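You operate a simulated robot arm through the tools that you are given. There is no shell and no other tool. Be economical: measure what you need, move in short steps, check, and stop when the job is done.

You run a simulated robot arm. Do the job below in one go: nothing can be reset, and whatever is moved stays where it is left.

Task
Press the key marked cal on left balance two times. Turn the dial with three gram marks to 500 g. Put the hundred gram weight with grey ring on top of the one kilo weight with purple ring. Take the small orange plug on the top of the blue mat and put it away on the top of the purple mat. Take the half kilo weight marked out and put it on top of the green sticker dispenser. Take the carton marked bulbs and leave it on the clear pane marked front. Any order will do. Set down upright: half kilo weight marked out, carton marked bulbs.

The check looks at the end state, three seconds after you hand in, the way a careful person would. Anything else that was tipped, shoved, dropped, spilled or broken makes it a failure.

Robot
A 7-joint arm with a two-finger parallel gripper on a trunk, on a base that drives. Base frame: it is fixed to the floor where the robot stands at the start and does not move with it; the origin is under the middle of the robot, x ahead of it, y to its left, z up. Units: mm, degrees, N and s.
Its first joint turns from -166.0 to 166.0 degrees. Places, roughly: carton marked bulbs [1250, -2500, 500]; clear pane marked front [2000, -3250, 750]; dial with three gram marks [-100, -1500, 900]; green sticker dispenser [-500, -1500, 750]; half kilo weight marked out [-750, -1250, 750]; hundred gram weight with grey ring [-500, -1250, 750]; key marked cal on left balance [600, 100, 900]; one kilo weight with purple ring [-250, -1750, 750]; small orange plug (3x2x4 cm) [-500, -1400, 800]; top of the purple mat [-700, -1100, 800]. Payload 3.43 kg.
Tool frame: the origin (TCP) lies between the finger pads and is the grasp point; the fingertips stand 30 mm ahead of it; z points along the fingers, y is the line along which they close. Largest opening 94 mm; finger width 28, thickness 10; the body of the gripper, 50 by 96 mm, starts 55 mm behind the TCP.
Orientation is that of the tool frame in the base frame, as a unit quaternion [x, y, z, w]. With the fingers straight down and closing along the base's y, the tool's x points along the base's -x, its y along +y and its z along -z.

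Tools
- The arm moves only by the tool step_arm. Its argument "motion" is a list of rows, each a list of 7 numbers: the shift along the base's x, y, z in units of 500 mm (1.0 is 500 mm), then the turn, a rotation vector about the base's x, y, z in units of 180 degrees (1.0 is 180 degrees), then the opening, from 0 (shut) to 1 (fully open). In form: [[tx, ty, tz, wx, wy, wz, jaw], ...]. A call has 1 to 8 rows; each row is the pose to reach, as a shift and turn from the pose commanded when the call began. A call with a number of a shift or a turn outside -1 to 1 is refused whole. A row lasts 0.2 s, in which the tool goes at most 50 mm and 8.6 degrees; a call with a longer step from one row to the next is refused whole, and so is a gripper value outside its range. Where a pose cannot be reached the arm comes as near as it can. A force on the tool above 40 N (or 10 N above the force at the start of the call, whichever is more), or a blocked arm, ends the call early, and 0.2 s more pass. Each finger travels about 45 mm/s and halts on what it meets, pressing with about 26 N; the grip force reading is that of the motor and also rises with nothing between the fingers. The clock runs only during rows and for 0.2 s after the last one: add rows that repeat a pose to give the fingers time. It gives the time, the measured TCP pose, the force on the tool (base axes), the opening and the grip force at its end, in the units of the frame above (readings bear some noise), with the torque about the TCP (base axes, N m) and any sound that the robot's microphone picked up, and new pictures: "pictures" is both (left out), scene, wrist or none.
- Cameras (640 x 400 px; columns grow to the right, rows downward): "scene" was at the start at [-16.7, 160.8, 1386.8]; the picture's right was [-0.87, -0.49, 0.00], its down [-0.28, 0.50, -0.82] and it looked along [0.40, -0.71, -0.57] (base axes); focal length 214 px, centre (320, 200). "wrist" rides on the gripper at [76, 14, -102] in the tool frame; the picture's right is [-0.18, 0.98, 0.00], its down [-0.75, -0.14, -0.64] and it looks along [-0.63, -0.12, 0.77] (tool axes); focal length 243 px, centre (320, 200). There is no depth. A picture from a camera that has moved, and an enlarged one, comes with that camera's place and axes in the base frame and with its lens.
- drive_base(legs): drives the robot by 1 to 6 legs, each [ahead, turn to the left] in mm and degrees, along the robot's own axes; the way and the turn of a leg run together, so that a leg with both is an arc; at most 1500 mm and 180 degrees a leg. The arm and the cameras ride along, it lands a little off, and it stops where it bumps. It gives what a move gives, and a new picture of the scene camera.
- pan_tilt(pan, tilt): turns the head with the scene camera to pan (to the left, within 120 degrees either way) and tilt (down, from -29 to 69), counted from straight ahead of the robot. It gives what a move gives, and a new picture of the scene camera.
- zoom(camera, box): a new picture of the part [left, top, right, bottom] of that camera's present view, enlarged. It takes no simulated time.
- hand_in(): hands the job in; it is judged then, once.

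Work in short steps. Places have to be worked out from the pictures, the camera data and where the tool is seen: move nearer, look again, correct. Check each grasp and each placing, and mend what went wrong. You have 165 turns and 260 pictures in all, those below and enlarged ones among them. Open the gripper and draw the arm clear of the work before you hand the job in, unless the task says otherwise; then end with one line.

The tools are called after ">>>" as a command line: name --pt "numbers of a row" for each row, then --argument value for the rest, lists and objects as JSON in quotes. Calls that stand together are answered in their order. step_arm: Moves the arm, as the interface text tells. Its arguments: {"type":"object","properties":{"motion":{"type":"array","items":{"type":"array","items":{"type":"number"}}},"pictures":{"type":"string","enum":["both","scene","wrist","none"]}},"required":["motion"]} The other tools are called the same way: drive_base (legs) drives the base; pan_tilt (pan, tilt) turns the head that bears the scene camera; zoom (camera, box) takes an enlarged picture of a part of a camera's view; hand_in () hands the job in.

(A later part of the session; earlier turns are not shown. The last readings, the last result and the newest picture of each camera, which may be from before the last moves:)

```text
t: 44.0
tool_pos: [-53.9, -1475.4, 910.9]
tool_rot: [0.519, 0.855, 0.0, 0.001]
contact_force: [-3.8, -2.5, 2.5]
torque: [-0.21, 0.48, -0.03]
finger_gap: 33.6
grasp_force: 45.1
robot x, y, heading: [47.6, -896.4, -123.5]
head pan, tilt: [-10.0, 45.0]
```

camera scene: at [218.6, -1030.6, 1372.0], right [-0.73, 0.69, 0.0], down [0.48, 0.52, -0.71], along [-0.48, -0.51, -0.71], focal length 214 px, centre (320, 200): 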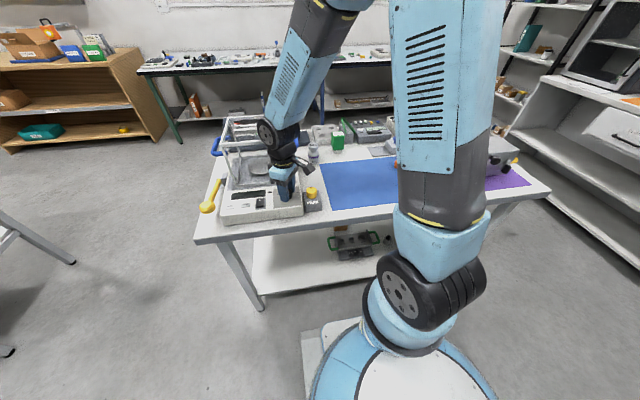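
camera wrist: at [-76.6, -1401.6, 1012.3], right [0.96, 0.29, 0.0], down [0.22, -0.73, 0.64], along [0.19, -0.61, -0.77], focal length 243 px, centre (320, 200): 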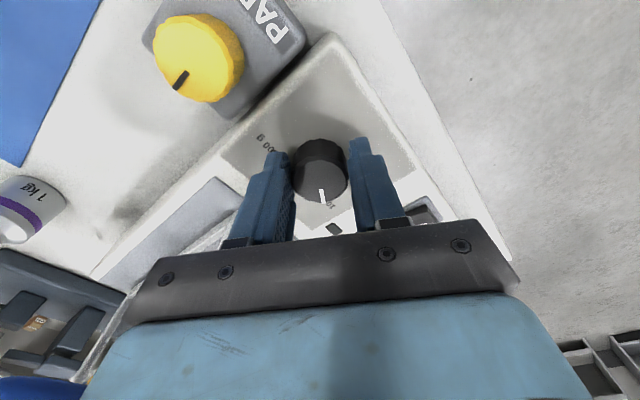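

Gripped. Turn clockwise 64° first.

>>> step_arm --pt "0 0 0 0 0 -0.0444 0" --pt "0 0 0 0 0 -0.0889 0" --pt "0 0 0 0 0 -0.1333 0" --pt "0 0 0 0 0 -0.1778 0" --pt "0 0 0 0 0 -0.2222 0" --pt "0 0 0 0 0 -0.2667 0" --pt "0 0 0 0 0 -0.3111 0" --pt "0 0 0 0 0 -0.3556 0"

```text
t: 45.3
tool_pos: [-51.3, -1475.1, 909.7]
tool_rot: [0.79, 0.613, 0.0, 0.001]
contact_force: [10.0, -5.6, -12.5]
torque: [-0.53, 0.6, 0.03]
finger_gap: 33.7
grasp_force: 44.8
robot x, y, heading: [44.6, -895.9, -123.2]
head pan, tilt: [-10.0, 45.0]
stopped in row 6: the force on the tool passed its limit at 43 N (the readings are from after the stop); the commanded pose is now the measured one
camera scene: at [219.6, -1030.6, 1371.8], right [-0.73, 0.68, 0.0], down [0.48, 0.52, -0.71], along [-0.48, -0.51, -0.71], focal length 214 px, centre (320, 200)
camera wrist: at [-19.2, -1405.6, 1012.1], right [0.91, -0.42, 0.0], down [-0.33, -0.69, 0.64], along [-0.27, -0.58, -0.77], focal length 243 px, centre (320, 200)
```

scene: 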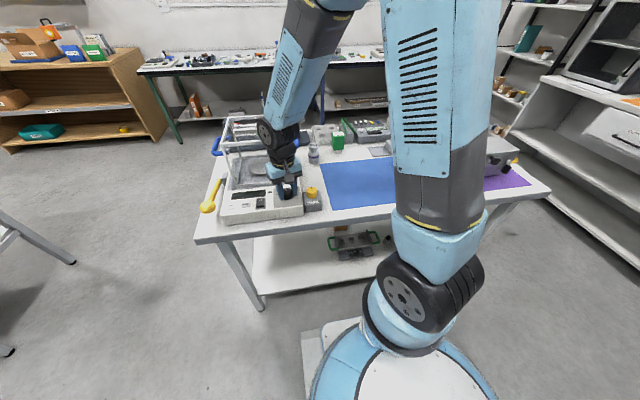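
wrist: 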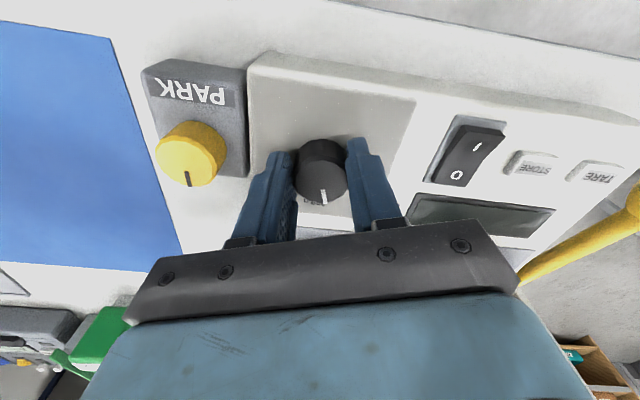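

The force limit tripped after ~42° (grip off-center stress). I release briefly, regrip and go on.

>>> step_arm --pt "0 0 0 0 0 0 0.5" --pt "0 0 0 0 0 0 0.5" --pt "0 0 0 0 0 0 0.33" --pt "0 0 0 0 0 0 0.33"

>>> zoom --camera "wrist" --box '[240, 60, 400, 220]'

```text
t: 46.3
tool_pos: [-52.0, -1475.3, 911.2]
tool_rot: [0.79, 0.613, 0.001, 0.0]
contact_force: [6.2, -1.6, -0.4]
torque: [-0.09, -0.1, 0.05]
finger_gap: 35.0
grasp_force: 3.5
robot x, y, heading: [44.8, -890.8, -123.3]
head pan, tilt: [-10.0, 45.0]
camera scene: at [219.5, -1030.1, 1371.9], right [-0.73, 0.68, 0.0], down [0.48, 0.52, -0.71], along [-0.48, -0.52, -0.71], focal length 214 px, centre (320, 200)
camera wrist: at [-19.6, -1405.3, 1012.6], right [0.91, -0.42, 0.0], down [-0.33, -0.69, 0.64], along [-0.27, -0.58, -0.77], focal length 243 px, centre (320, 200)
```

scene: 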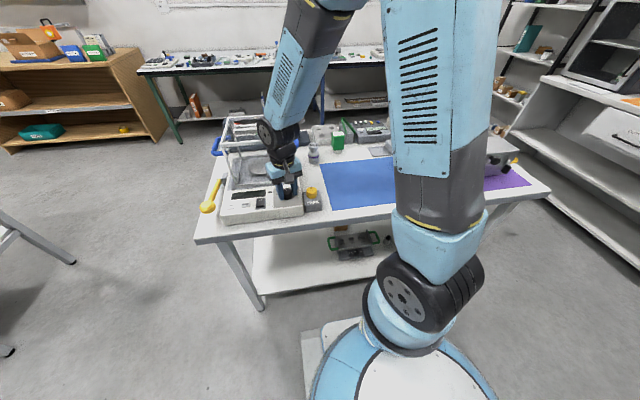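
wrist: 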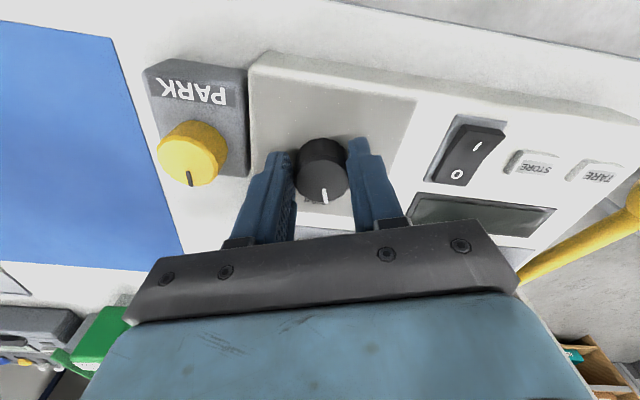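

```text
2.50 times, centred on (320, 140) of wrist
camera zoom: at [-19.6, -1405.3, 1012.6], right [0.91, -0.42, 0.0], down [-0.33, -0.69, 0.64], along [-0.27, -0.58, -0.77], focal length 606 px, centre (320, 350)
```

zoom: 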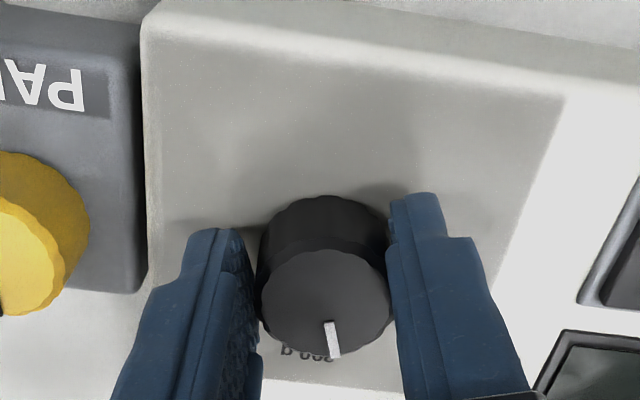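

Pointer is now close to 200 g. Shift 1 mm to center, regrip, turn about 36° more, more slowly.

>>> step_arm --pt "0.002 -0.0005 0 0 0 0 0" --pt "0.002 -0.0005 0 0 0 0 0" --pt "0.002 -0.0005 0 0 0 -0.033 0" --pt "0.002 -0.0005 0 0 0 -0.066 0" --pt "0.002 -0.0005 0 0 0 -0.1 0" --pt "0.002 -0.0005 0 0 0 -0.133 0" --pt "0.002 -0.0005 0 0 0 -0.166 0" --pt "0.002 -0.0005 0 0 0 -0.2 0" --pictures "none"

```text
t: 48.2
tool_pos: [-49.1, -1476.4, 910.8]
tool_rot: [0.94, 0.342, 0.0, 0.001]
contact_force: [8.5, -7.6, -16.0]
torque: [0.05, 0.42, 0.06]
finger_gap: 33.7
grasp_force: 44.8
robot x, y, heading: [48.3, -895.7, -123.5]
head pan, tilt: [-10.0, 45.0]
stopped in row 8: the force on the tool passed its limit at 42 N (the readings are from after the stop); the commanded pose is now the measured one
```

Another ~36° done (total ~78°). Release and recenter again.

>>> step_arm --pt "0 0 0 0 0 0 0.5" --pt "0 0 0 0 0 0 0.5" --pt "0 0 0 0 0 0 0.5" --pictures "none"

>>> zoom --camera "wrist" --box '[240, 60, 400, 220]'

```text
t: 49.0
tool_pos: [-49.8, -1475.9, 910.7]
tool_rot: [0.94, 0.342, 0.0, 0.002]
contact_force: [0.0, 0.2, -0.8]
torque: [0.0, 0.03, -0.02]
finger_gap: 46.9
grasp_force: 0.1
robot x, y, heading: [45.1, -892.4, -123.2]
head pan, tilt: [-10.0, 45.0]
```

```text
2.50 times, centred on (320, 140) of wrist
camera zoom: at [17.2, -1438.4, 1013.4], right [0.49, -0.87, 0.0], down [-0.67, -0.37, 0.64], along [-0.56, -0.32, -0.77], focal length 606 px, centre (320, 350)
```

zoom: 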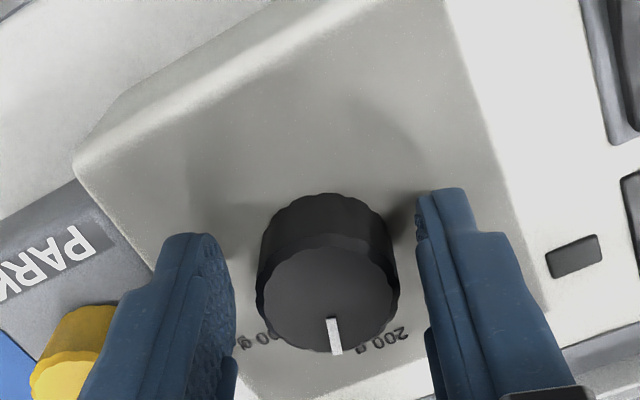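

Centered well. Regrip and turn ~37° more.

>>> step_arm --pt "0 0 0 0 0 0 0" --pt "0 0 0 0 0 0 0" --pt "0 0 0 0 0 -0.034 0" --pt "0 0 0 0 0 -0.068 0" --pt "0 0 0 0 0 -0.102 0" --pt "0 0 0 0 0 -0.136 0" --pt "0 0 0 0 0 -0.17 0" --pt "0 0 0 0 0 -0.205 0" --pictures "none"

>>> step_arm --pt "0 0 0 0 0 0 0.5" --pt "0 0 0 0 0 0 0.5" --pt "0 0 0 0 0 0 0.6" --pictures "none"

>>> zoom --camera "wrist" --box '[240, 60, 400, 220]'

```text
t: 50.6
tool_pos: [-47.4, -1479.8, 911.2]
tool_rot: [0.995, 0.097, 0.0, 0.003]
contact_force: [6.2, -11.2, -23.0]
torque: [0.16, -0.17, 0.03]
finger_gap: 33.5
grasp_force: 45.3
robot x, y, heading: [46.6, -894.2, -123.1]
head pan, tilt: [-10.0, 45.0]
stopped in row 7: the force on the tool passed its limit at 42 N (the readings are from after the stop); the commanded pose is now the measured one
```

```text
t: 51.4
tool_pos: [-48.5, -1477.5, 912.3]
tool_rot: [0.995, 0.097, -0.001, 0.004]
contact_force: [-0.5, 0.9, -0.5]
torque: [0.01, -0.01, -0.01]
finger_gap: 56.3
grasp_force: 0.1
robot x, y, heading: [44.7, -893.2, -123.5]
head pan, tilt: [-10.0, 45.0]
```

```text
2.50 times, centred on (320, 140) of wrist
camera zoom: at [28.3, -1476.8, 1014.5], right [0.01, -1.0, 0.01], down [-0.77, 0.0, 0.64], along [-0.64, -0.01, -0.77], focal length 606 px, centre (320, 350)
```

zoom: 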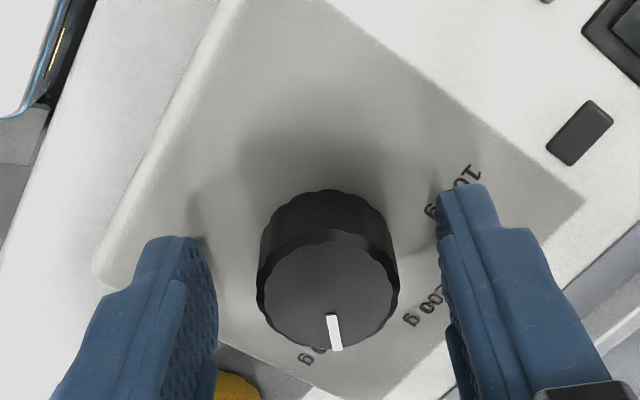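

About 106° turned. I rise a little to see how the pointer lines up with 500 g.

>>> step_arm --pt "0 0 0.08 0 0 0 0.7" --pt "0 0 0.16 0 0 0 0.9" --pt "0 0 0.16 0 0 0 0.9" --pictures "none"

>>> zoom --camera "wrist" --box '[260, 80, 380, 180]'

```text
t: 52.2
tool_pos: [-48.3, -1477.8, 993.2]
tool_rot: [0.995, 0.098, 0.0, 0.003]
contact_force: [-0.2, 0.5, -0.5]
torque: [-0.04, 0.03, 0.0]
finger_gap: 84.5
grasp_force: 0.2
robot x, y, heading: [44.5, -896.6, -123.4]
head pan, tilt: [-10.0, 45.0]
```

```text
4.00 times, centred on (320, 130) of wrist
camera zoom: at [28.4, -1477.4, 1095.1], right [0.01, -1.0, 0.01], down [-0.77, 0.0, 0.64], along [-0.64, -0.01, -0.77], focal length 970 px, centre (320, 480)
```

zoom: 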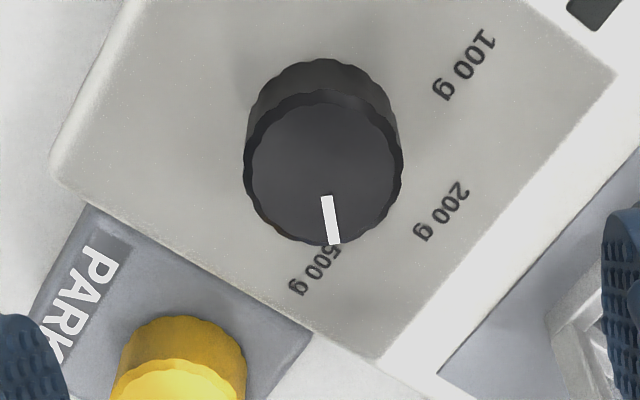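

Pointer sits at −171°, 500 g mark at about −182°. I go back down, regrip and turn a further 11°.

>>> step_arm --pt "0 0 -0.08 0 0 0 0.6" --pt "0 0 -0.16 0 0 0 0.6" --pt "0 0 -0.16 0 0 0 0.2" --pt "0 0 -0.16 0 0 0 0" --pt "0 0 -0.16 0 0 0 0" --pt "0 0 -0.16 0 0 -0.022 0" --pt "0 0 -0.16 0 0 -0.042 0" --pt "0 0 -0.16 0 0 -0.061 0" --pictures "none"

>>> step_arm --pt "0 0 0 0 0 0 0.6" --pt "0 0 0 0 0 0 0.6" --pt "0 0 0.08 0 0 0 0.7" --pt "0 0 0.16 0 0 0 0.9" --pt "0 0 0.16 0 0 0 0.9" --pictures "none"

>>> zoom --camera "wrist" --box '[260, 80, 380, 180]'

```text
t: 54.0
tool_pos: [-49.3, -1479.6, 911.5]
tool_rot: [1.0, 0.001, -0.001, 0.004]
contact_force: [9.6, -32.9, -5.4]
torque: [-0.32, 0.19, 0.12]
finger_gap: 33.9
grasp_force: 45.3
robot x, y, heading: [46.3, -888.9, -123.2]
head pan, tilt: [-10.0, 45.0]
```

```text
t: 55.2
tool_pos: [-47.4, -1476.1, 993.9]
tool_rot: [1.0, 0.001, -0.001, 0.004]
contact_force: [-0.3, -0.6, -0.9]
torque: [0.0, 0.03, -0.01]
finger_gap: 84.4
grasp_force: 0.1
robot x, y, heading: [48.0, -893.5, -123.1]
head pan, tilt: [-10.0, 45.0]
```

```text
4.00 times, centred on (320, 130) of wrist
camera zoom: at [28.3, -1491.0, 1095.8], right [-0.18, -0.98, 0.01], down [-0.75, 0.14, 0.64], along [-0.63, 0.11, -0.77], focal length 970 px, centre (320, 480)
```

zoom: 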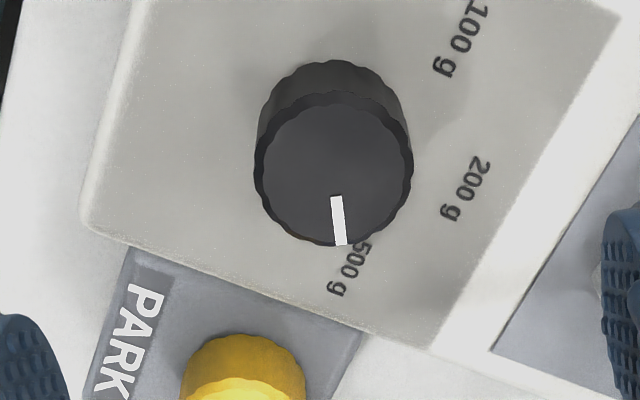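

Pointer is now at −182°, on 500 g. Next the 100 g weight near (-480,-1268); I rise and move over there.

>>> step_arm --pt "0 0 0.08 0 0 0 0.6" --pt "-0.04 0.02 0.14 0 0 0 0.6" --pt "-0.125 0.06 0.14 0 0 0 0.6" --pt "-0.21 0.1 0.14 0 0 0 0.6" --pt "-0.295 0.14 0.14 0 0 0 0.6" --pt "-0.38 0.18 0.14 0 0 0 0.6" --pt "-0.465 0.22 0.14 0 0 0 0.6" --pt "-0.55 0.26 0.14 0 0 0 0.6" --pictures "none"

>>> step_arm --pt "-0.07 0.03 0 0 0 0 0.6" --pt "-0.14 0.07 -0.03 0 0 0 0.6" --pt "-0.21 0.11 -0.06 0 0 0 0.6" --pt "-0.26 0.155 -0.11 0 0 0 0.6" --pictures "wrist"

```text
t: 57.0
tool_pos: [-324.0, -1346.5, 1063.2]
tool_rot: [1.0, 0.002, -0.001, 0.003]
contact_force: [-0.8, -0.2, 0.3]
torque: [0.05, 0.09, 0.02]
finger_gap: 56.5
grasp_force: 0.1
robot x, y, heading: [43.9, -896.2, -123.3]
head pan, tilt: [-10.0, 45.0]
```

```text
t: 58.0
tool_pos: [-453.6, -1268.6, 1008.5]
tool_rot: [1.0, 0.001, -0.001, 0.005]
contact_force: [0.8, 0.4, 0.4]
torque: [0.0, 0.01, 0.01]
finger_gap: 56.6
grasp_force: 0.0
robot x, y, heading: [49.8, -895.1, -123.3]
head pan, tilt: [-10.0, 45.0]
camera wrist: at [-376.5, -1283.2, 1110.2], right [-0.18, -0.98, 0.01], down [-0.75, 0.14, 0.64], along [-0.63, 0.11, -0.77], focal length 243 px, centre (320, 200)
```

wrist: 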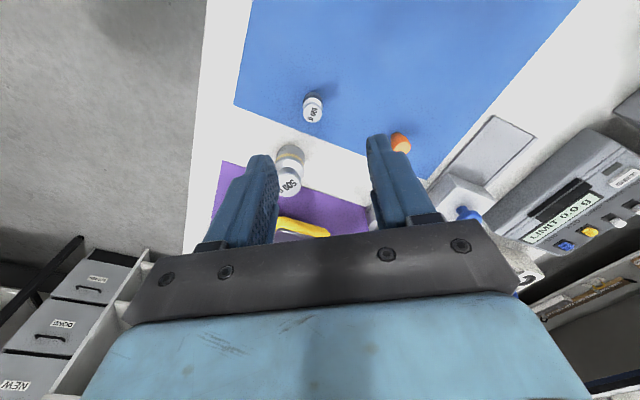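

I zoom in to refine the 100 g weight's place.

>>> zoom --camera "wrist" --box '[270, 70, 370, 150]'

>>> zoom --camera "scene" --box '[380, 140, 440, 190]'

```text
5.00 times, centred on (320, 110) of wrist
camera zoom: at [-376.5, -1283.2, 1110.2], right [-0.18, -0.98, 0.01], down [-0.75, 0.14, 0.64], along [-0.63, 0.11, -0.77], focal length 1213 px, centre (320, 650)
```

zoom: 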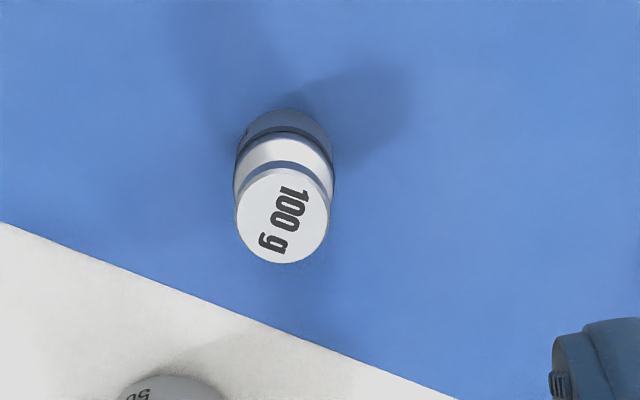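

```text
8.00 times, centred on (410, 165) of scene
camera zoom: at [219.8, -1029.9, 1371.9], right [-0.73, 0.68, 0.0], down [0.48, 0.52, -0.71], along [-0.48, -0.52, -0.71], focal length 1716 px, centre (-400, 480)
```

zoom: 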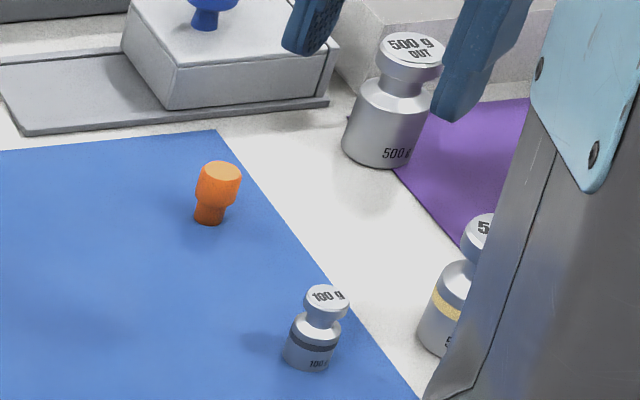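

Top of weight at about (-468,-1262,853). I center and descend to z≈895, then check.

>>> step_arm --pt "-0.015 0.006 -0.06 0 0 0 0.6" --pt "-0.029 0.012 -0.14 0 0 0 0.6" --pt "-0.029 0.012 -0.225 0 0 0 0.6" --pictures "wrist"

>>> zoom --camera "scene" --box '[380, 140, 440, 190]'

```text
t: 58.8
tool_pos: [-467.6, -1264.8, 894.3]
tool_rot: [1.0, 0.002, -0.002, 0.003]
contact_force: [0.8, -0.4, -0.2]
torque: [-0.02, 0.01, 0.0]
finger_gap: 56.5
grasp_force: 0.1
robot x, y, heading: [45.3, -895.5, -123.3]
head pan, tilt: [-10.0, 45.0]
camera wrist: at [-392.1, -1278.2, 995.9], right [-0.18, -0.98, 0.01], down [-0.75, 0.14, 0.64], along [-0.63, 0.11, -0.77], focal length 243 px, centre (320, 200)
```

wrist: 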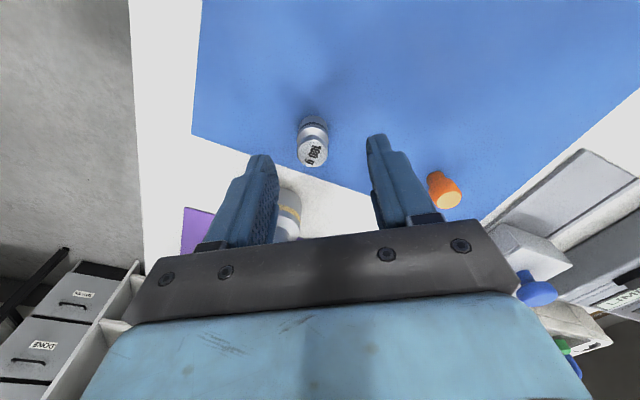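

```text
8.00 times, centred on (410, 165) of scene
camera zoom: at [219.7, -1029.7, 1371.9], right [-0.73, 0.68, 0.0], down [0.48, 0.52, -0.71], along [-0.48, -0.52, -0.71], focal length 1716 px, centre (-400, 480)
```

zoom: 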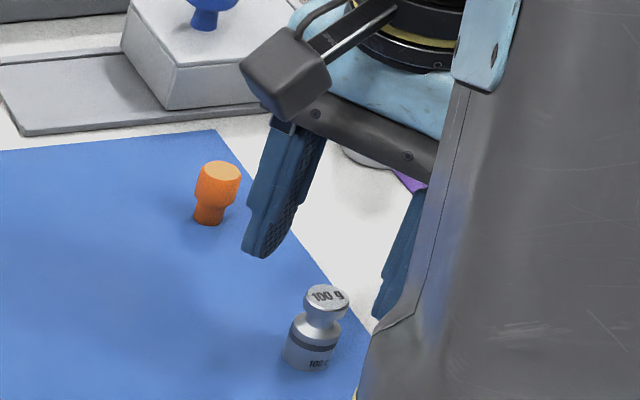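

Aligned within 3 mm. Descend to z≈846 and close.

>>> step_arm --pt "0 0.006 -0.05 0 0 0 0.55" --pt "0 0.006 -0.08 0 0 0 0.55" --pt "0 0.006 -0.096 0 0 0 0.55" --pt "0 0.006 -0.096 0 0 0 0.2" --pt "0 0.006 -0.096 0 0 0 0.2" --pt "0 0.006 -0.096 0 0 0 0" --pt "0 0.006 -0.096 0 0 0 0" --pt "0 0.006 -0.096 0 0 0 0" --pictures "wrist"

>>> zoom --camera "scene" --box '[380, 140, 440, 190]'

```text
t: 59.7
tool_pos: [-469.9, -1259.9, 849.9]
tool_rot: [1.0, 0.0, -0.002, 0.004]
contact_force: [2.5, 15.6, 16.2]
torque: [0.95, -0.29, 0.1]
finger_gap: 36.9
grasp_force: 8.3
robot x, y, heading: [48.1, -893.1, -123.1]
head pan, tilt: [-10.0, 45.0]
stopped in row 4: the force on the tool passed its limit at 51 N (the readings are from after the stop); the commanded pose is now the measured one
camera wrist: at [-393.1, -1273.6, 952.3], right [-0.18, -0.98, 0.01], down [-0.75, 0.15, 0.64], along [-0.63, 0.11, -0.77], focal length 243 px, centre (320, 200)
```

wrist: 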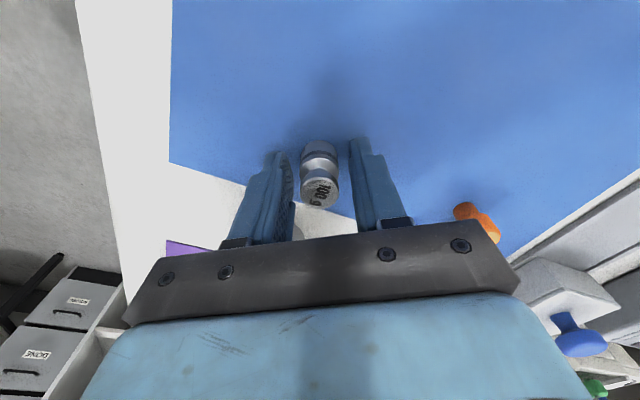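

```text
8.00 times, centred on (410, 165) of scene
camera zoom: at [219.7, -1029.2, 1372.0], right [-0.73, 0.68, 0.0], down [0.48, 0.52, -0.71], along [-0.48, -0.52, -0.71], focal length 1716 px, centre (-400, 480)
```

zoom: 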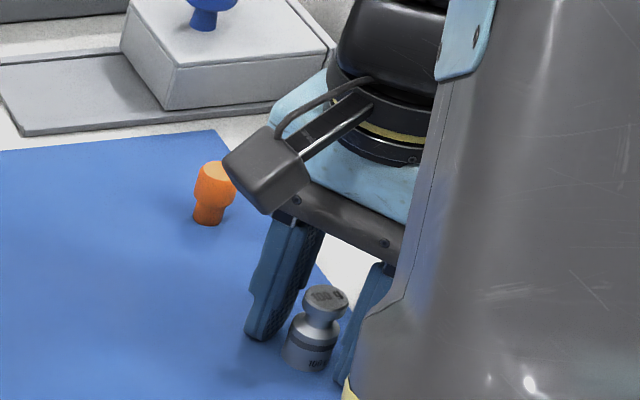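

The tips reached the mat: mat top is ~820, weight ~33 mm tall. I raise 5 mm and close on it.

>>> step_arm --pt "0 0 0.012 0 0 0 0.4" --pt "0 0 0.012 0 0 0 0" --pt "0 0 0.012 0 0 0 0" --pt "0 0 0.012 0 0 0 0" --pt "0 0 0.012 0 0 0 0" --pictures "wrist"

```text
t: 60.9
tool_pos: [-469.3, -1261.0, 855.9]
tool_rot: [1.0, 0.001, -0.002, 0.004]
contact_force: [-0.2, 0.0, -0.2]
torque: [-0.02, -0.01, 0.0]
finger_gap: 20.7
grasp_force: 26.1
robot x, y, heading: [48.2, -895.0, -123.2]
head pan, tilt: [-10.0, 45.0]
camera wrist: at [-393.5, -1274.8, 957.8], right [-0.18, -0.98, 0.01], down [-0.75, 0.14, 0.64], along [-0.63, 0.11, -0.77], focal length 243 px, centre (320, 200)
```

wrist: 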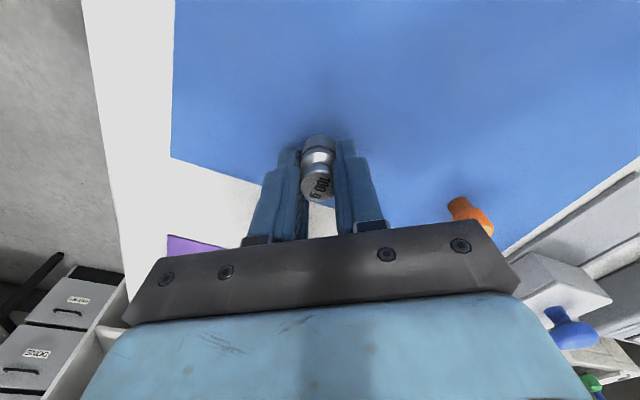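

Gripped. Lift to z~1010 and travel toward the 1 kg weight, turning the tool +50°.

>>> step_arm --pt "0 0 0.09 0 0 0 0" --pt "0 0 0.18 0 0 0 0" --pt "0 0 0.27 0 0 0 0" --pt "0.02 -0.05 0.33 0 0 0.04 0" --pt "0.06 -0.13 0.33 0 0 0.08 0" --pt "0.1 -0.21 0.33 0 0 0.12 0" --pt "0.14 -0.29 0.33 0 0 0.16 0" --pt "0.18 -0.37 0.33 0 0 0.2 0" --pictures "none"

>>> step_arm --pt "0.02 -0.04 0 0 0 0.02 0" --pt "0.06 -0.12 0 0 0 0.04 0" --pt "0.1 -0.2 0 0 0 0.06 0" --pt "0.13 -0.27 0 0 0 0.08 0" --pictures "both"

```text
t: 62.7
tool_pos: [-376.5, -1447.1, 1020.9]
tool_rot: [0.951, 0.311, 0.0, 0.004]
contact_force: [-1.2, 0.5, -1.4]
torque: [-0.06, 0.0, 0.02]
finger_gap: 20.8
grasp_force: 26.0
robot x, y, heading: [46.4, -896.8, -123.0]
head pan, tilt: [-10.0, 45.0]
```

```text
t: 63.7
tool_pos: [-315.1, -1580.4, 1021.8]
tool_rot: [0.904, 0.427, 0.001, 0.004]
contact_force: [-0.9, -0.1, -0.5]
torque: [-0.06, 0.0, 0.03]
finger_gap: 20.9
grasp_force: 25.8
robot x, y, heading: [44.2, -895.7, -123.2]
head pan, tilt: [-10.0, 45.0]
camera scene: at [219.2, -1029.7, 1372.0], right [-0.73, 0.68, 0.0], down [0.48, 0.52, -0.71], along [-0.48, -0.52, -0.71], focal length 214 px, centre (320, 200)
camera wrist: at [-255.8, -1530.1, 1123.9], right [0.64, -0.77, 0.01], down [-0.59, -0.49, 0.64], along [-0.49, -0.42, -0.77], focal length 243 px, centre (320, 200)
```

scene: 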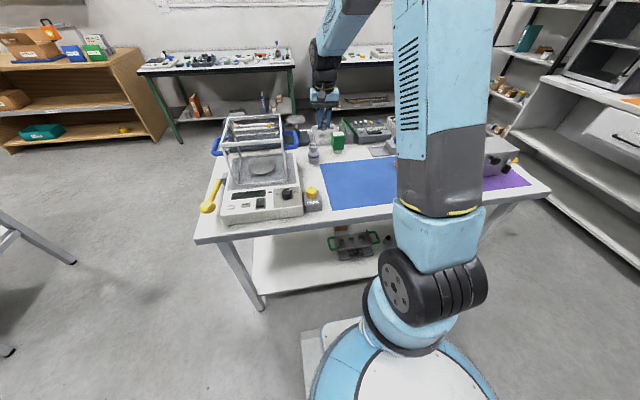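
wrist: 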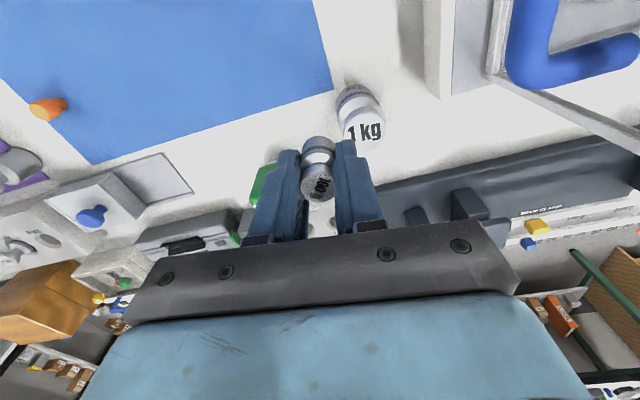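

Zoom both views on the 1 kg weight to triangulate its top.

>>> zoom --camera "wrist" --box '[310, 70, 410, 150]'

>>> zoom --camera "scene" --box '[290, 110, 350, 160]'

```text
5.00 times, centred on (360, 110) of wrist
camera zoom: at [-255.8, -1530.1, 1123.9], right [0.64, -0.77, 0.01], down [-0.59, -0.49, 0.64], along [-0.49, -0.42, -0.77], focal length 1213 px, centre (120, 650)
```

zoom: 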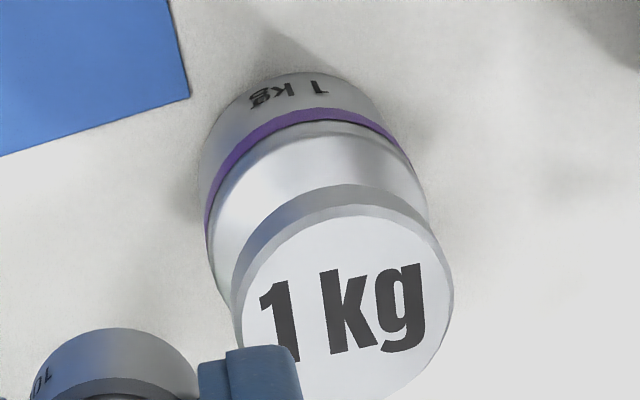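

```text
8.00 times, centred on (320, 135) of scene
camera zoom: at [219.2, -1029.7, 1372.0], right [-0.73, 0.68, 0.0], down [0.48, 0.52, -0.71], along [-0.48, -0.52, -0.71], focal length 1716 px, centre (320, 720)
```

zoom: 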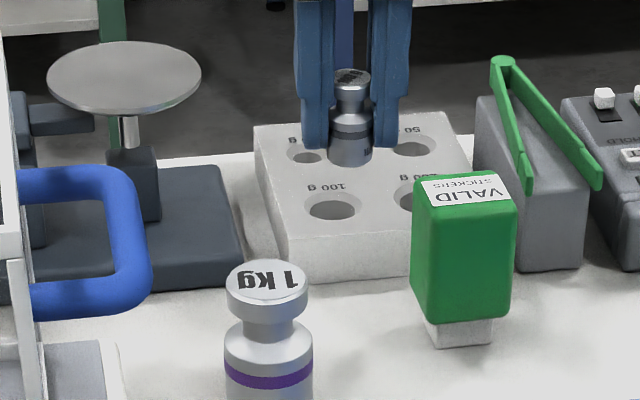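

1 kg top is about (-305,-1635,889). I move above it and lower to a few cm clearance.

>>> step_arm --pt "0.01 -0.055 0 0 0 0 0" --pt "0.02 -0.109 -0.02 0 0 0 0" --pt "0.02 -0.109 -0.08 0 0 0 0" --pt "0.02 -0.109 -0.13 0 0 0 0" --pictures "wrist"

>>> zoom --camera "scene" --box '[290, 110, 350, 160]'

>>> zoom --camera "wrist" --box '[260, 100, 380, 200]'

```text
t: 64.7
tool_pos: [-303.8, -1635.3, 955.9]
tool_rot: [0.904, 0.427, 0.001, 0.005]
contact_force: [1.0, 0.8, -0.9]
torque: [-0.03, 0.02, 0.04]
finger_gap: 21.0
grasp_force: 26.4
robot x, y, heading: [45.5, -892.9, -123.4]
head pan, tilt: [-10.0, 45.0]
camera wrist: at [-245.5, -1585.2, 1058.5], right [0.64, -0.77, 0.01], down [-0.59, -0.49, 0.64], along [-0.49, -0.42, -0.77], focal length 243 px, centre (320, 200)
```

wrist: 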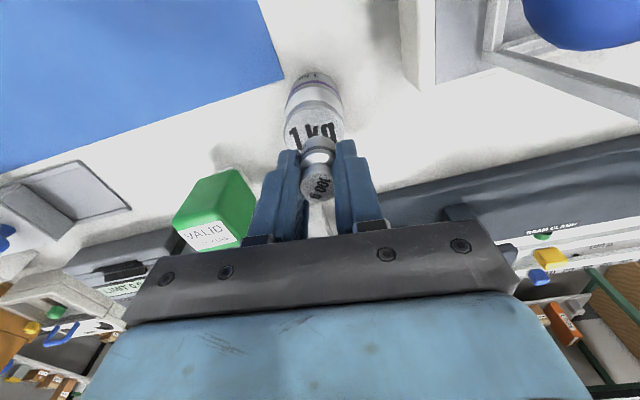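

```text
8.00 times, centred on (320, 135) of scene
camera zoom: at [219.2, -1030.1, 1372.0], right [-0.73, 0.68, 0.0], down [0.48, 0.52, -0.71], along [-0.48, -0.52, -0.71], focal length 1716 px, centre (320, 720)
```

zoom: 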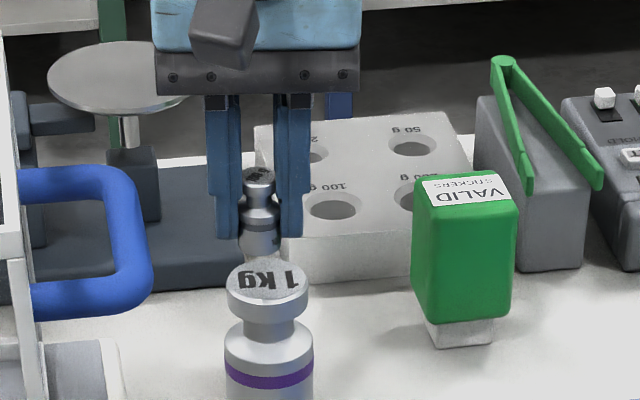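

```text
4.00 times, centred on (320, 150) of wrist
camera zoom: at [-245.5, -1585.2, 1058.5], right [0.64, -0.77, 0.01], down [-0.59, -0.49, 0.64], along [-0.49, -0.42, -0.77], focal length 970 px, centre (320, 400)
```

zoom: 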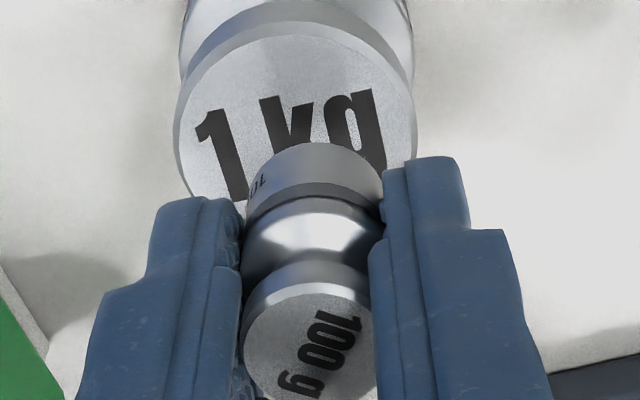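

Small correction (-4,+1.5 mm), then lower slowly to contact.

>>> step_arm --pt "-0.008 0.003 -0.02 0 0 0 0" --pt "-0.008 0.003 -0.04 0 0 0 0" --pt "-0.008 0.003 -0.048 0 0 0 0" --pt "-0.008 0.003 -0.052 0 0 0 0" --pt "-0.008 0.003 -0.056 0 0 0 0" --pictures "none"

>>> zoom --camera "scene" --box '[290, 110, 350, 160]'

>>> zoom --camera "wrist" --box '[260, 100, 380, 200]'

```text
t: 65.8
tool_pos: [-309.9, -1634.6, 931.9]
tool_rot: [0.904, 0.428, -0.001, 0.006]
contact_force: [2.4, 2.2, 9.1]
torque: [0.17, 0.01, -0.03]
finger_gap: 20.9
grasp_force: 26.0
robot x, y, heading: [47.2, -897.9, -123.1]
head pan, tilt: [-10.0, 45.0]
stopped in row 5: the force on the tool passed its limit at 44 N (the readings are from after the stop); the commanded pose is now the measured one
```

```text
8.00 times, centred on (320, 135) of scene
camera zoom: at [219.5, -1029.7, 1372.0], right [-0.73, 0.68, 0.0], down [0.48, 0.52, -0.71], along [-0.48, -0.52, -0.71], focal length 1716 px, centre (320, 720)
```

zoom: 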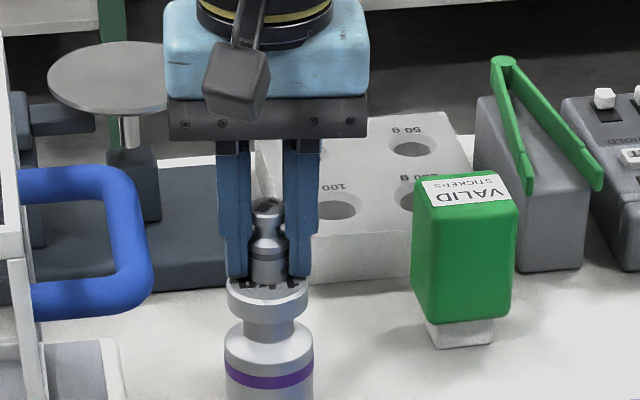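

```text
4.00 times, centred on (320, 150) of wrist
camera zoom: at [-250.9, -1584.9, 1033.9], right [0.64, -0.77, 0.01], down [-0.59, -0.48, 0.65], along [-0.49, -0.42, -0.76], focal length 970 px, centre (320, 400)
```

zoom: 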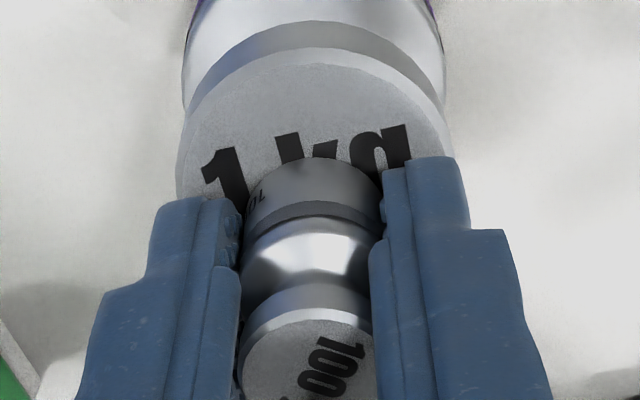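

Contact at TCP z≈932. I nudge ~2.5 mm toward the robot for centering, then settle down lightly.

>>> step_arm --pt "0 0 0.006 0 0 0 0" --pt "0.004 0.003 0.006 0 0 0 0" --pt "0.004 0.003 0.003 0 0 0 0" --pt "0.004 0.003 0.001 0 0 0 0" --pictures "none"

```text
t: 66.8
tool_pos: [-307.7, -1635.7, 933.1]
tool_rot: [0.904, 0.428, -0.001, 0.007]
contact_force: [0.6, 0.7, 10.2]
torque: [0.13, 0.02, 0.0]
finger_gap: 20.7
grasp_force: 26.2
robot x, y, heading: [41.6, -896.5, -123.2]
head pan, tilt: [-10.0, 45.0]
```

Resting with 10 N. I open gently.

>>> step_arm --pt "0 0 0.001 0 0 0 0.26" --pt "0 0 0.001 0 0 0 0.32" --pt "0 0 0.001 0 0 0 0.4" --pictures "none"

>>> zoom --camera "scene" --box '[290, 110, 350, 160]'

>>> zoom --camera "wrist" --box '[260, 100, 380, 200]'

```text
t: 67.6
tool_pos: [-306.1, -1634.3, 932.7]
tool_rot: [0.904, 0.428, -0.002, 0.007]
contact_force: [3.2, 0.3, 11.5]
torque: [0.21, 0.01, 0.0]
finger_gap: 35.9
grasp_force: 0.0
robot x, y, heading: [45.9, -894.5, -123.0]
head pan, tilt: [-10.0, 45.0]
```

```text
8.00 times, centred on (320, 135) of scene
camera zoom: at [219.6, -1029.7, 1371.9], right [-0.73, 0.68, 0.0], down [0.48, 0.52, -0.71], along [-0.48, -0.52, -0.71], focal length 1716 px, centre (320, 720)
```

zoom: 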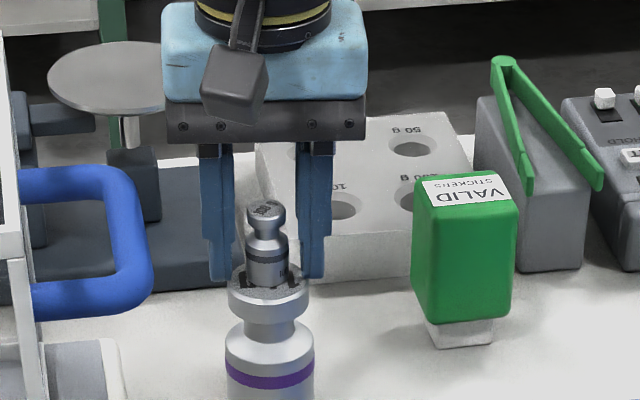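

```text
4.00 times, centred on (320, 150) of wrist
camera zoom: at [-248.5, -1583.5, 1033.9], right [0.64, -0.77, 0.01], down [-0.59, -0.48, 0.65], along [-0.49, -0.42, -0.76], focal length 970 px, centre (320, 400)
```

zoom: 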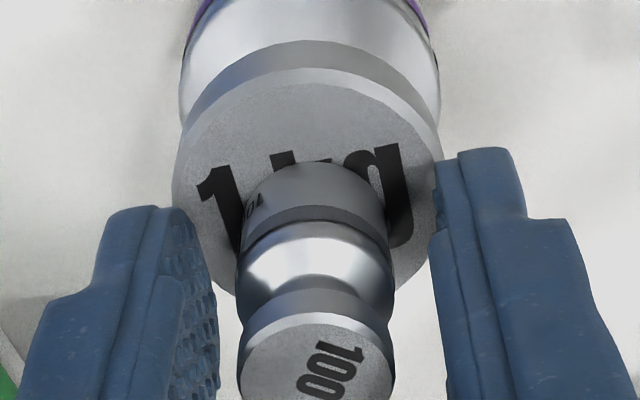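

The weight stands on the 1 kg; the fingertips rest on the disc rim. Open a bit more while lifting straight up.

>>> step_arm --pt "0 0 0.006 0 0 0 0.4" --pt "0 0 0.016 0 0 0 0.5" --pt "0 0 0.06 0 0 0 0.5" --pt "0 0 0.12 0 0 0 0.5" --pt "0 0 0.2 0 0 0 0.5" --pictures "wrist"

>>> zoom --camera "scene" --box '[290, 110, 350, 160]'

```text
t: 68.8
tool_pos: [-307.3, -1634.8, 1031.2]
tool_rot: [0.904, 0.428, 0.0, 0.007]
contact_force: [-0.7, -1.0, 0.1]
torque: [0.01, -0.01, 0.02]
finger_gap: 47.2
grasp_force: 0.1
robot x, y, heading: [46.8, -893.7, -123.3]
head pan, tilt: [-10.0, 45.0]
camera wrist: at [-248.0, -1583.7, 1132.3], right [0.64, -0.77, 0.01], down [-0.59, -0.48, 0.65], along [-0.49, -0.42, -0.76], focal length 243 px, centre (320, 200)
```

wrist: 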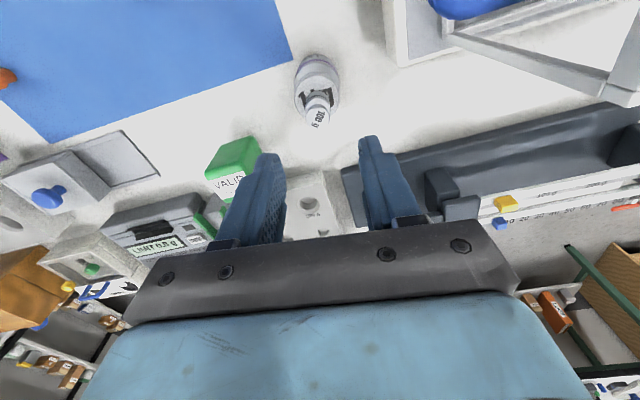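

```text
8.00 times, centred on (320, 135) of scene
camera zoom: at [219.1, -1030.5, 1371.9], right [-0.73, 0.68, 0.0], down [0.48, 0.52, -0.71], along [-0.48, -0.52, -0.71], focal length 1716 px, centre (320, 720)
```

zoom: 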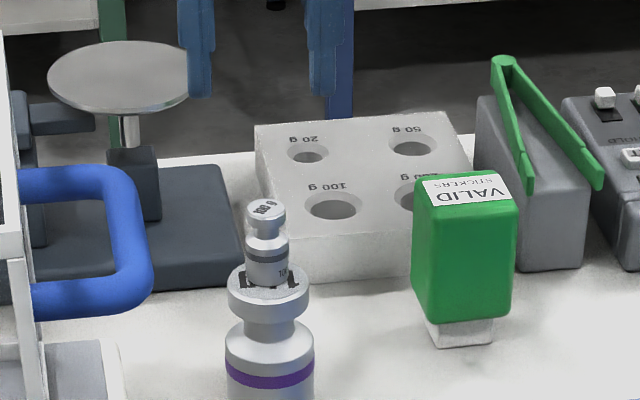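

100 g stands on the 1 kg weight. Next the plug near (-517,-1355); I move above it.

>>> step_arm --pt "-0.05 0.07 0.02 0 0 0 0.5" --pt "-0.1 0.14 0.02 0 0 0 0.5" --pt "-0.15 0.21 0.02 0 0 0 0.5" --pt "-0.2 0.28 0.02 0 0 0 0.5" --pt "-0.25 0.35 0.02 0 0 0 0.5" --pt "-0.3 0.42 0.02 0 0 0 0.5" --pt "-0.35 0.49 0.0 0 0 0 0.6" --pt "-0.4 0.55 -0.04 0 0 0 0.6" --pictures "both"

>>> zoom --camera "scene" --box '[380, 130, 440, 180]'

```text
t: 70.6
tool_pos: [-508.0, -1359.8, 1011.3]
tool_rot: [0.904, 0.428, -0.002, 0.007]
contact_force: [0.1, -0.4, 0.5]
torque: [0.0, 0.0, -0.02]
finger_gap: 56.4
grasp_force: 0.0
robot x, y, heading: [47.9, -892.8, -123.2]
head pan, tilt: [-10.0, 45.0]
camera scene: at [219.7, -1030.1, 1371.9], right [-0.73, 0.68, 0.0], down [0.48, 0.52, -0.71], along [-0.48, -0.52, -0.71], focal length 214 px, centre (320, 200)
camera wrist: at [-450.5, -1308.5, 1114.1], right [0.64, -0.77, 0.01], down [-0.59, -0.48, 0.65], along [-0.49, -0.42, -0.76], focal length 243 px, centre (320, 200)
```

scene: 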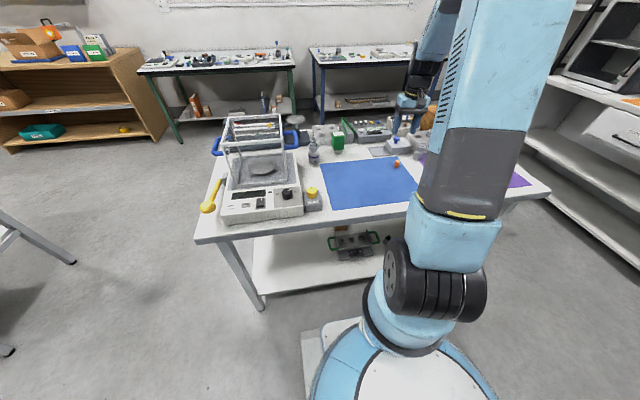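
wrist: 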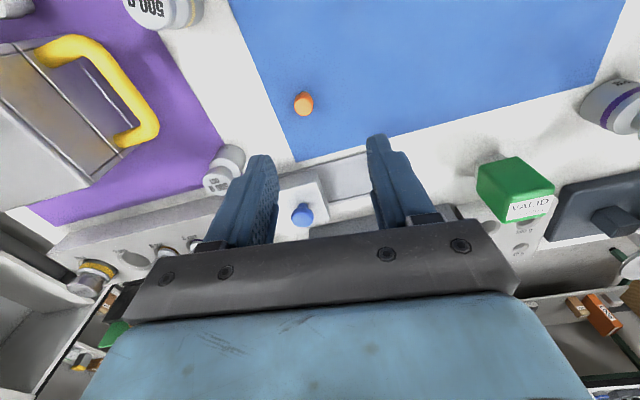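

```text
8.00 times, centred on (410, 155) of scene
camera zoom: at [219.7, -1030.1, 1371.9], right [-0.73, 0.68, 0.0], down [0.48, 0.52, -0.71], along [-0.48, -0.52, -0.71], focal length 1716 px, centre (-400, 560)
```

zoom: 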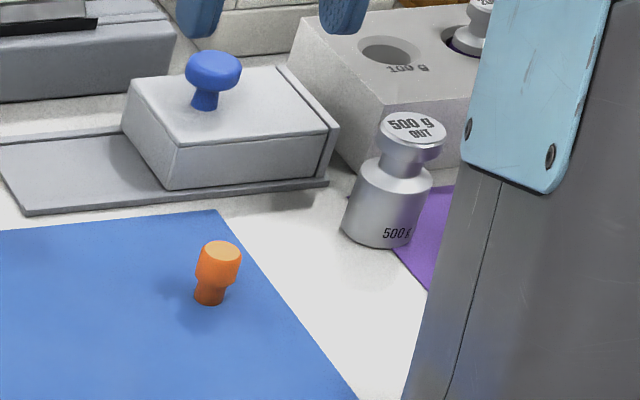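

Plug top near (-526,-1356,849). Center over it and descend to z≈895.

>>> step_arm --pt "-0.018 0.004 -0.06 0 0 0 0.55" --pt "-0.036 0.008 -0.14 0 0 0 0.55" --pt "-0.036 0.008 -0.23 0 0 0 0.55" --pictures "none"

>>> zoom --camera "wrist" --box '[220, 80, 420, 240]'

>>> zoom --camera "scene" --box '[380, 130, 440, 180]'

```text
t: 71.4
tool_pos: [-527.5, -1355.4, 897.4]
tool_rot: [0.904, 0.427, -0.003, 0.007]
contact_force: [0.7, -0.2, 0.5]
torque: [-0.02, 0.03, 0.01]
finger_gap: 51.6
grasp_force: 0.0
robot x, y, heading: [46.7, -892.4, -123.1]
head pan, tilt: [-10.0, 45.0]
```

```text
2.50 times, centred on (320, 160) of wrist
camera zoom: at [-468.8, -1304.5, 998.5], right [0.64, -0.77, 0.01], down [-0.59, -0.48, 0.65], along [-0.49, -0.42, -0.76], focal length 606 px, centre (320, 300)
```

zoom: 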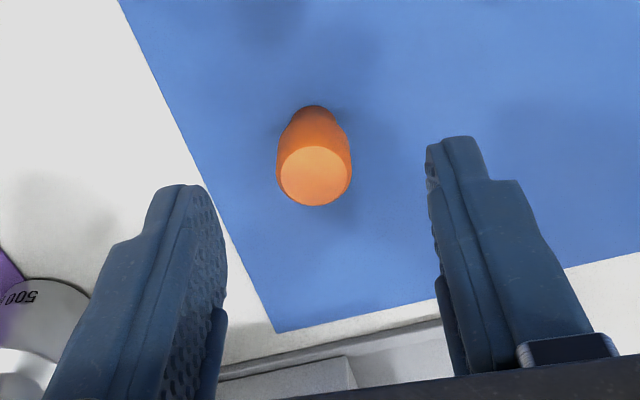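

```text
8.00 times, centred on (410, 155) of scene
camera zoom: at [219.7, -1029.7, 1371.9], right [-0.73, 0.68, 0.0], down [0.48, 0.52, -0.71], along [-0.48, -0.52, -0.71], focal length 1716 px, centre (-400, 560)
```

zoom: 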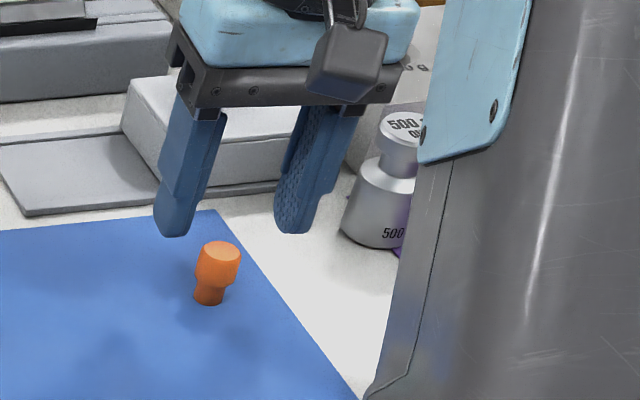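

Aligned. Descend to z≈856 and grip the plug.

>>> step_arm --pt "-0.003 -0.001 -0.04 0 0 0 0.5" --pt "-0.003 -0.001 -0.07 0 0 0 0.5" --pt "-0.003 -0.001 -0.08 0 0 0 0.5" --pt "-0.003 -0.001 -0.08 0 0 0 0.1" --pt "-0.003 -0.001 -0.08 0 0 0 0" --pt "-0.003 -0.001 -0.08 0 0 0 0" --pt "-0.003 -0.001 -0.08 0 0 0 0" --pictures "wrist"

```text
t: 73.0
tool_pos: [-526.8, -1355.7, 856.5]
tool_rot: [0.904, 0.427, 0.0, 0.006]
contact_force: [0.0, -0.9, -0.1]
torque: [0.01, -0.06, 0.05]
finger_gap: 18.5
grasp_force: 25.9
robot x, y, heading: [43.5, -897.3, -123.2]
head pan, tilt: [-10.0, 45.0]
camera wrist: at [-469.0, -1305.1, 958.9], right [0.64, -0.77, 0.01], down [-0.59, -0.48, 0.65], along [-0.49, -0.42, -0.76], focal length 243 px, centre (320, 200)
```

wrist: 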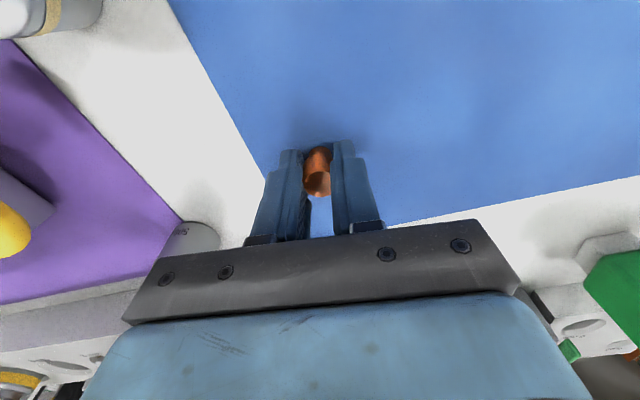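

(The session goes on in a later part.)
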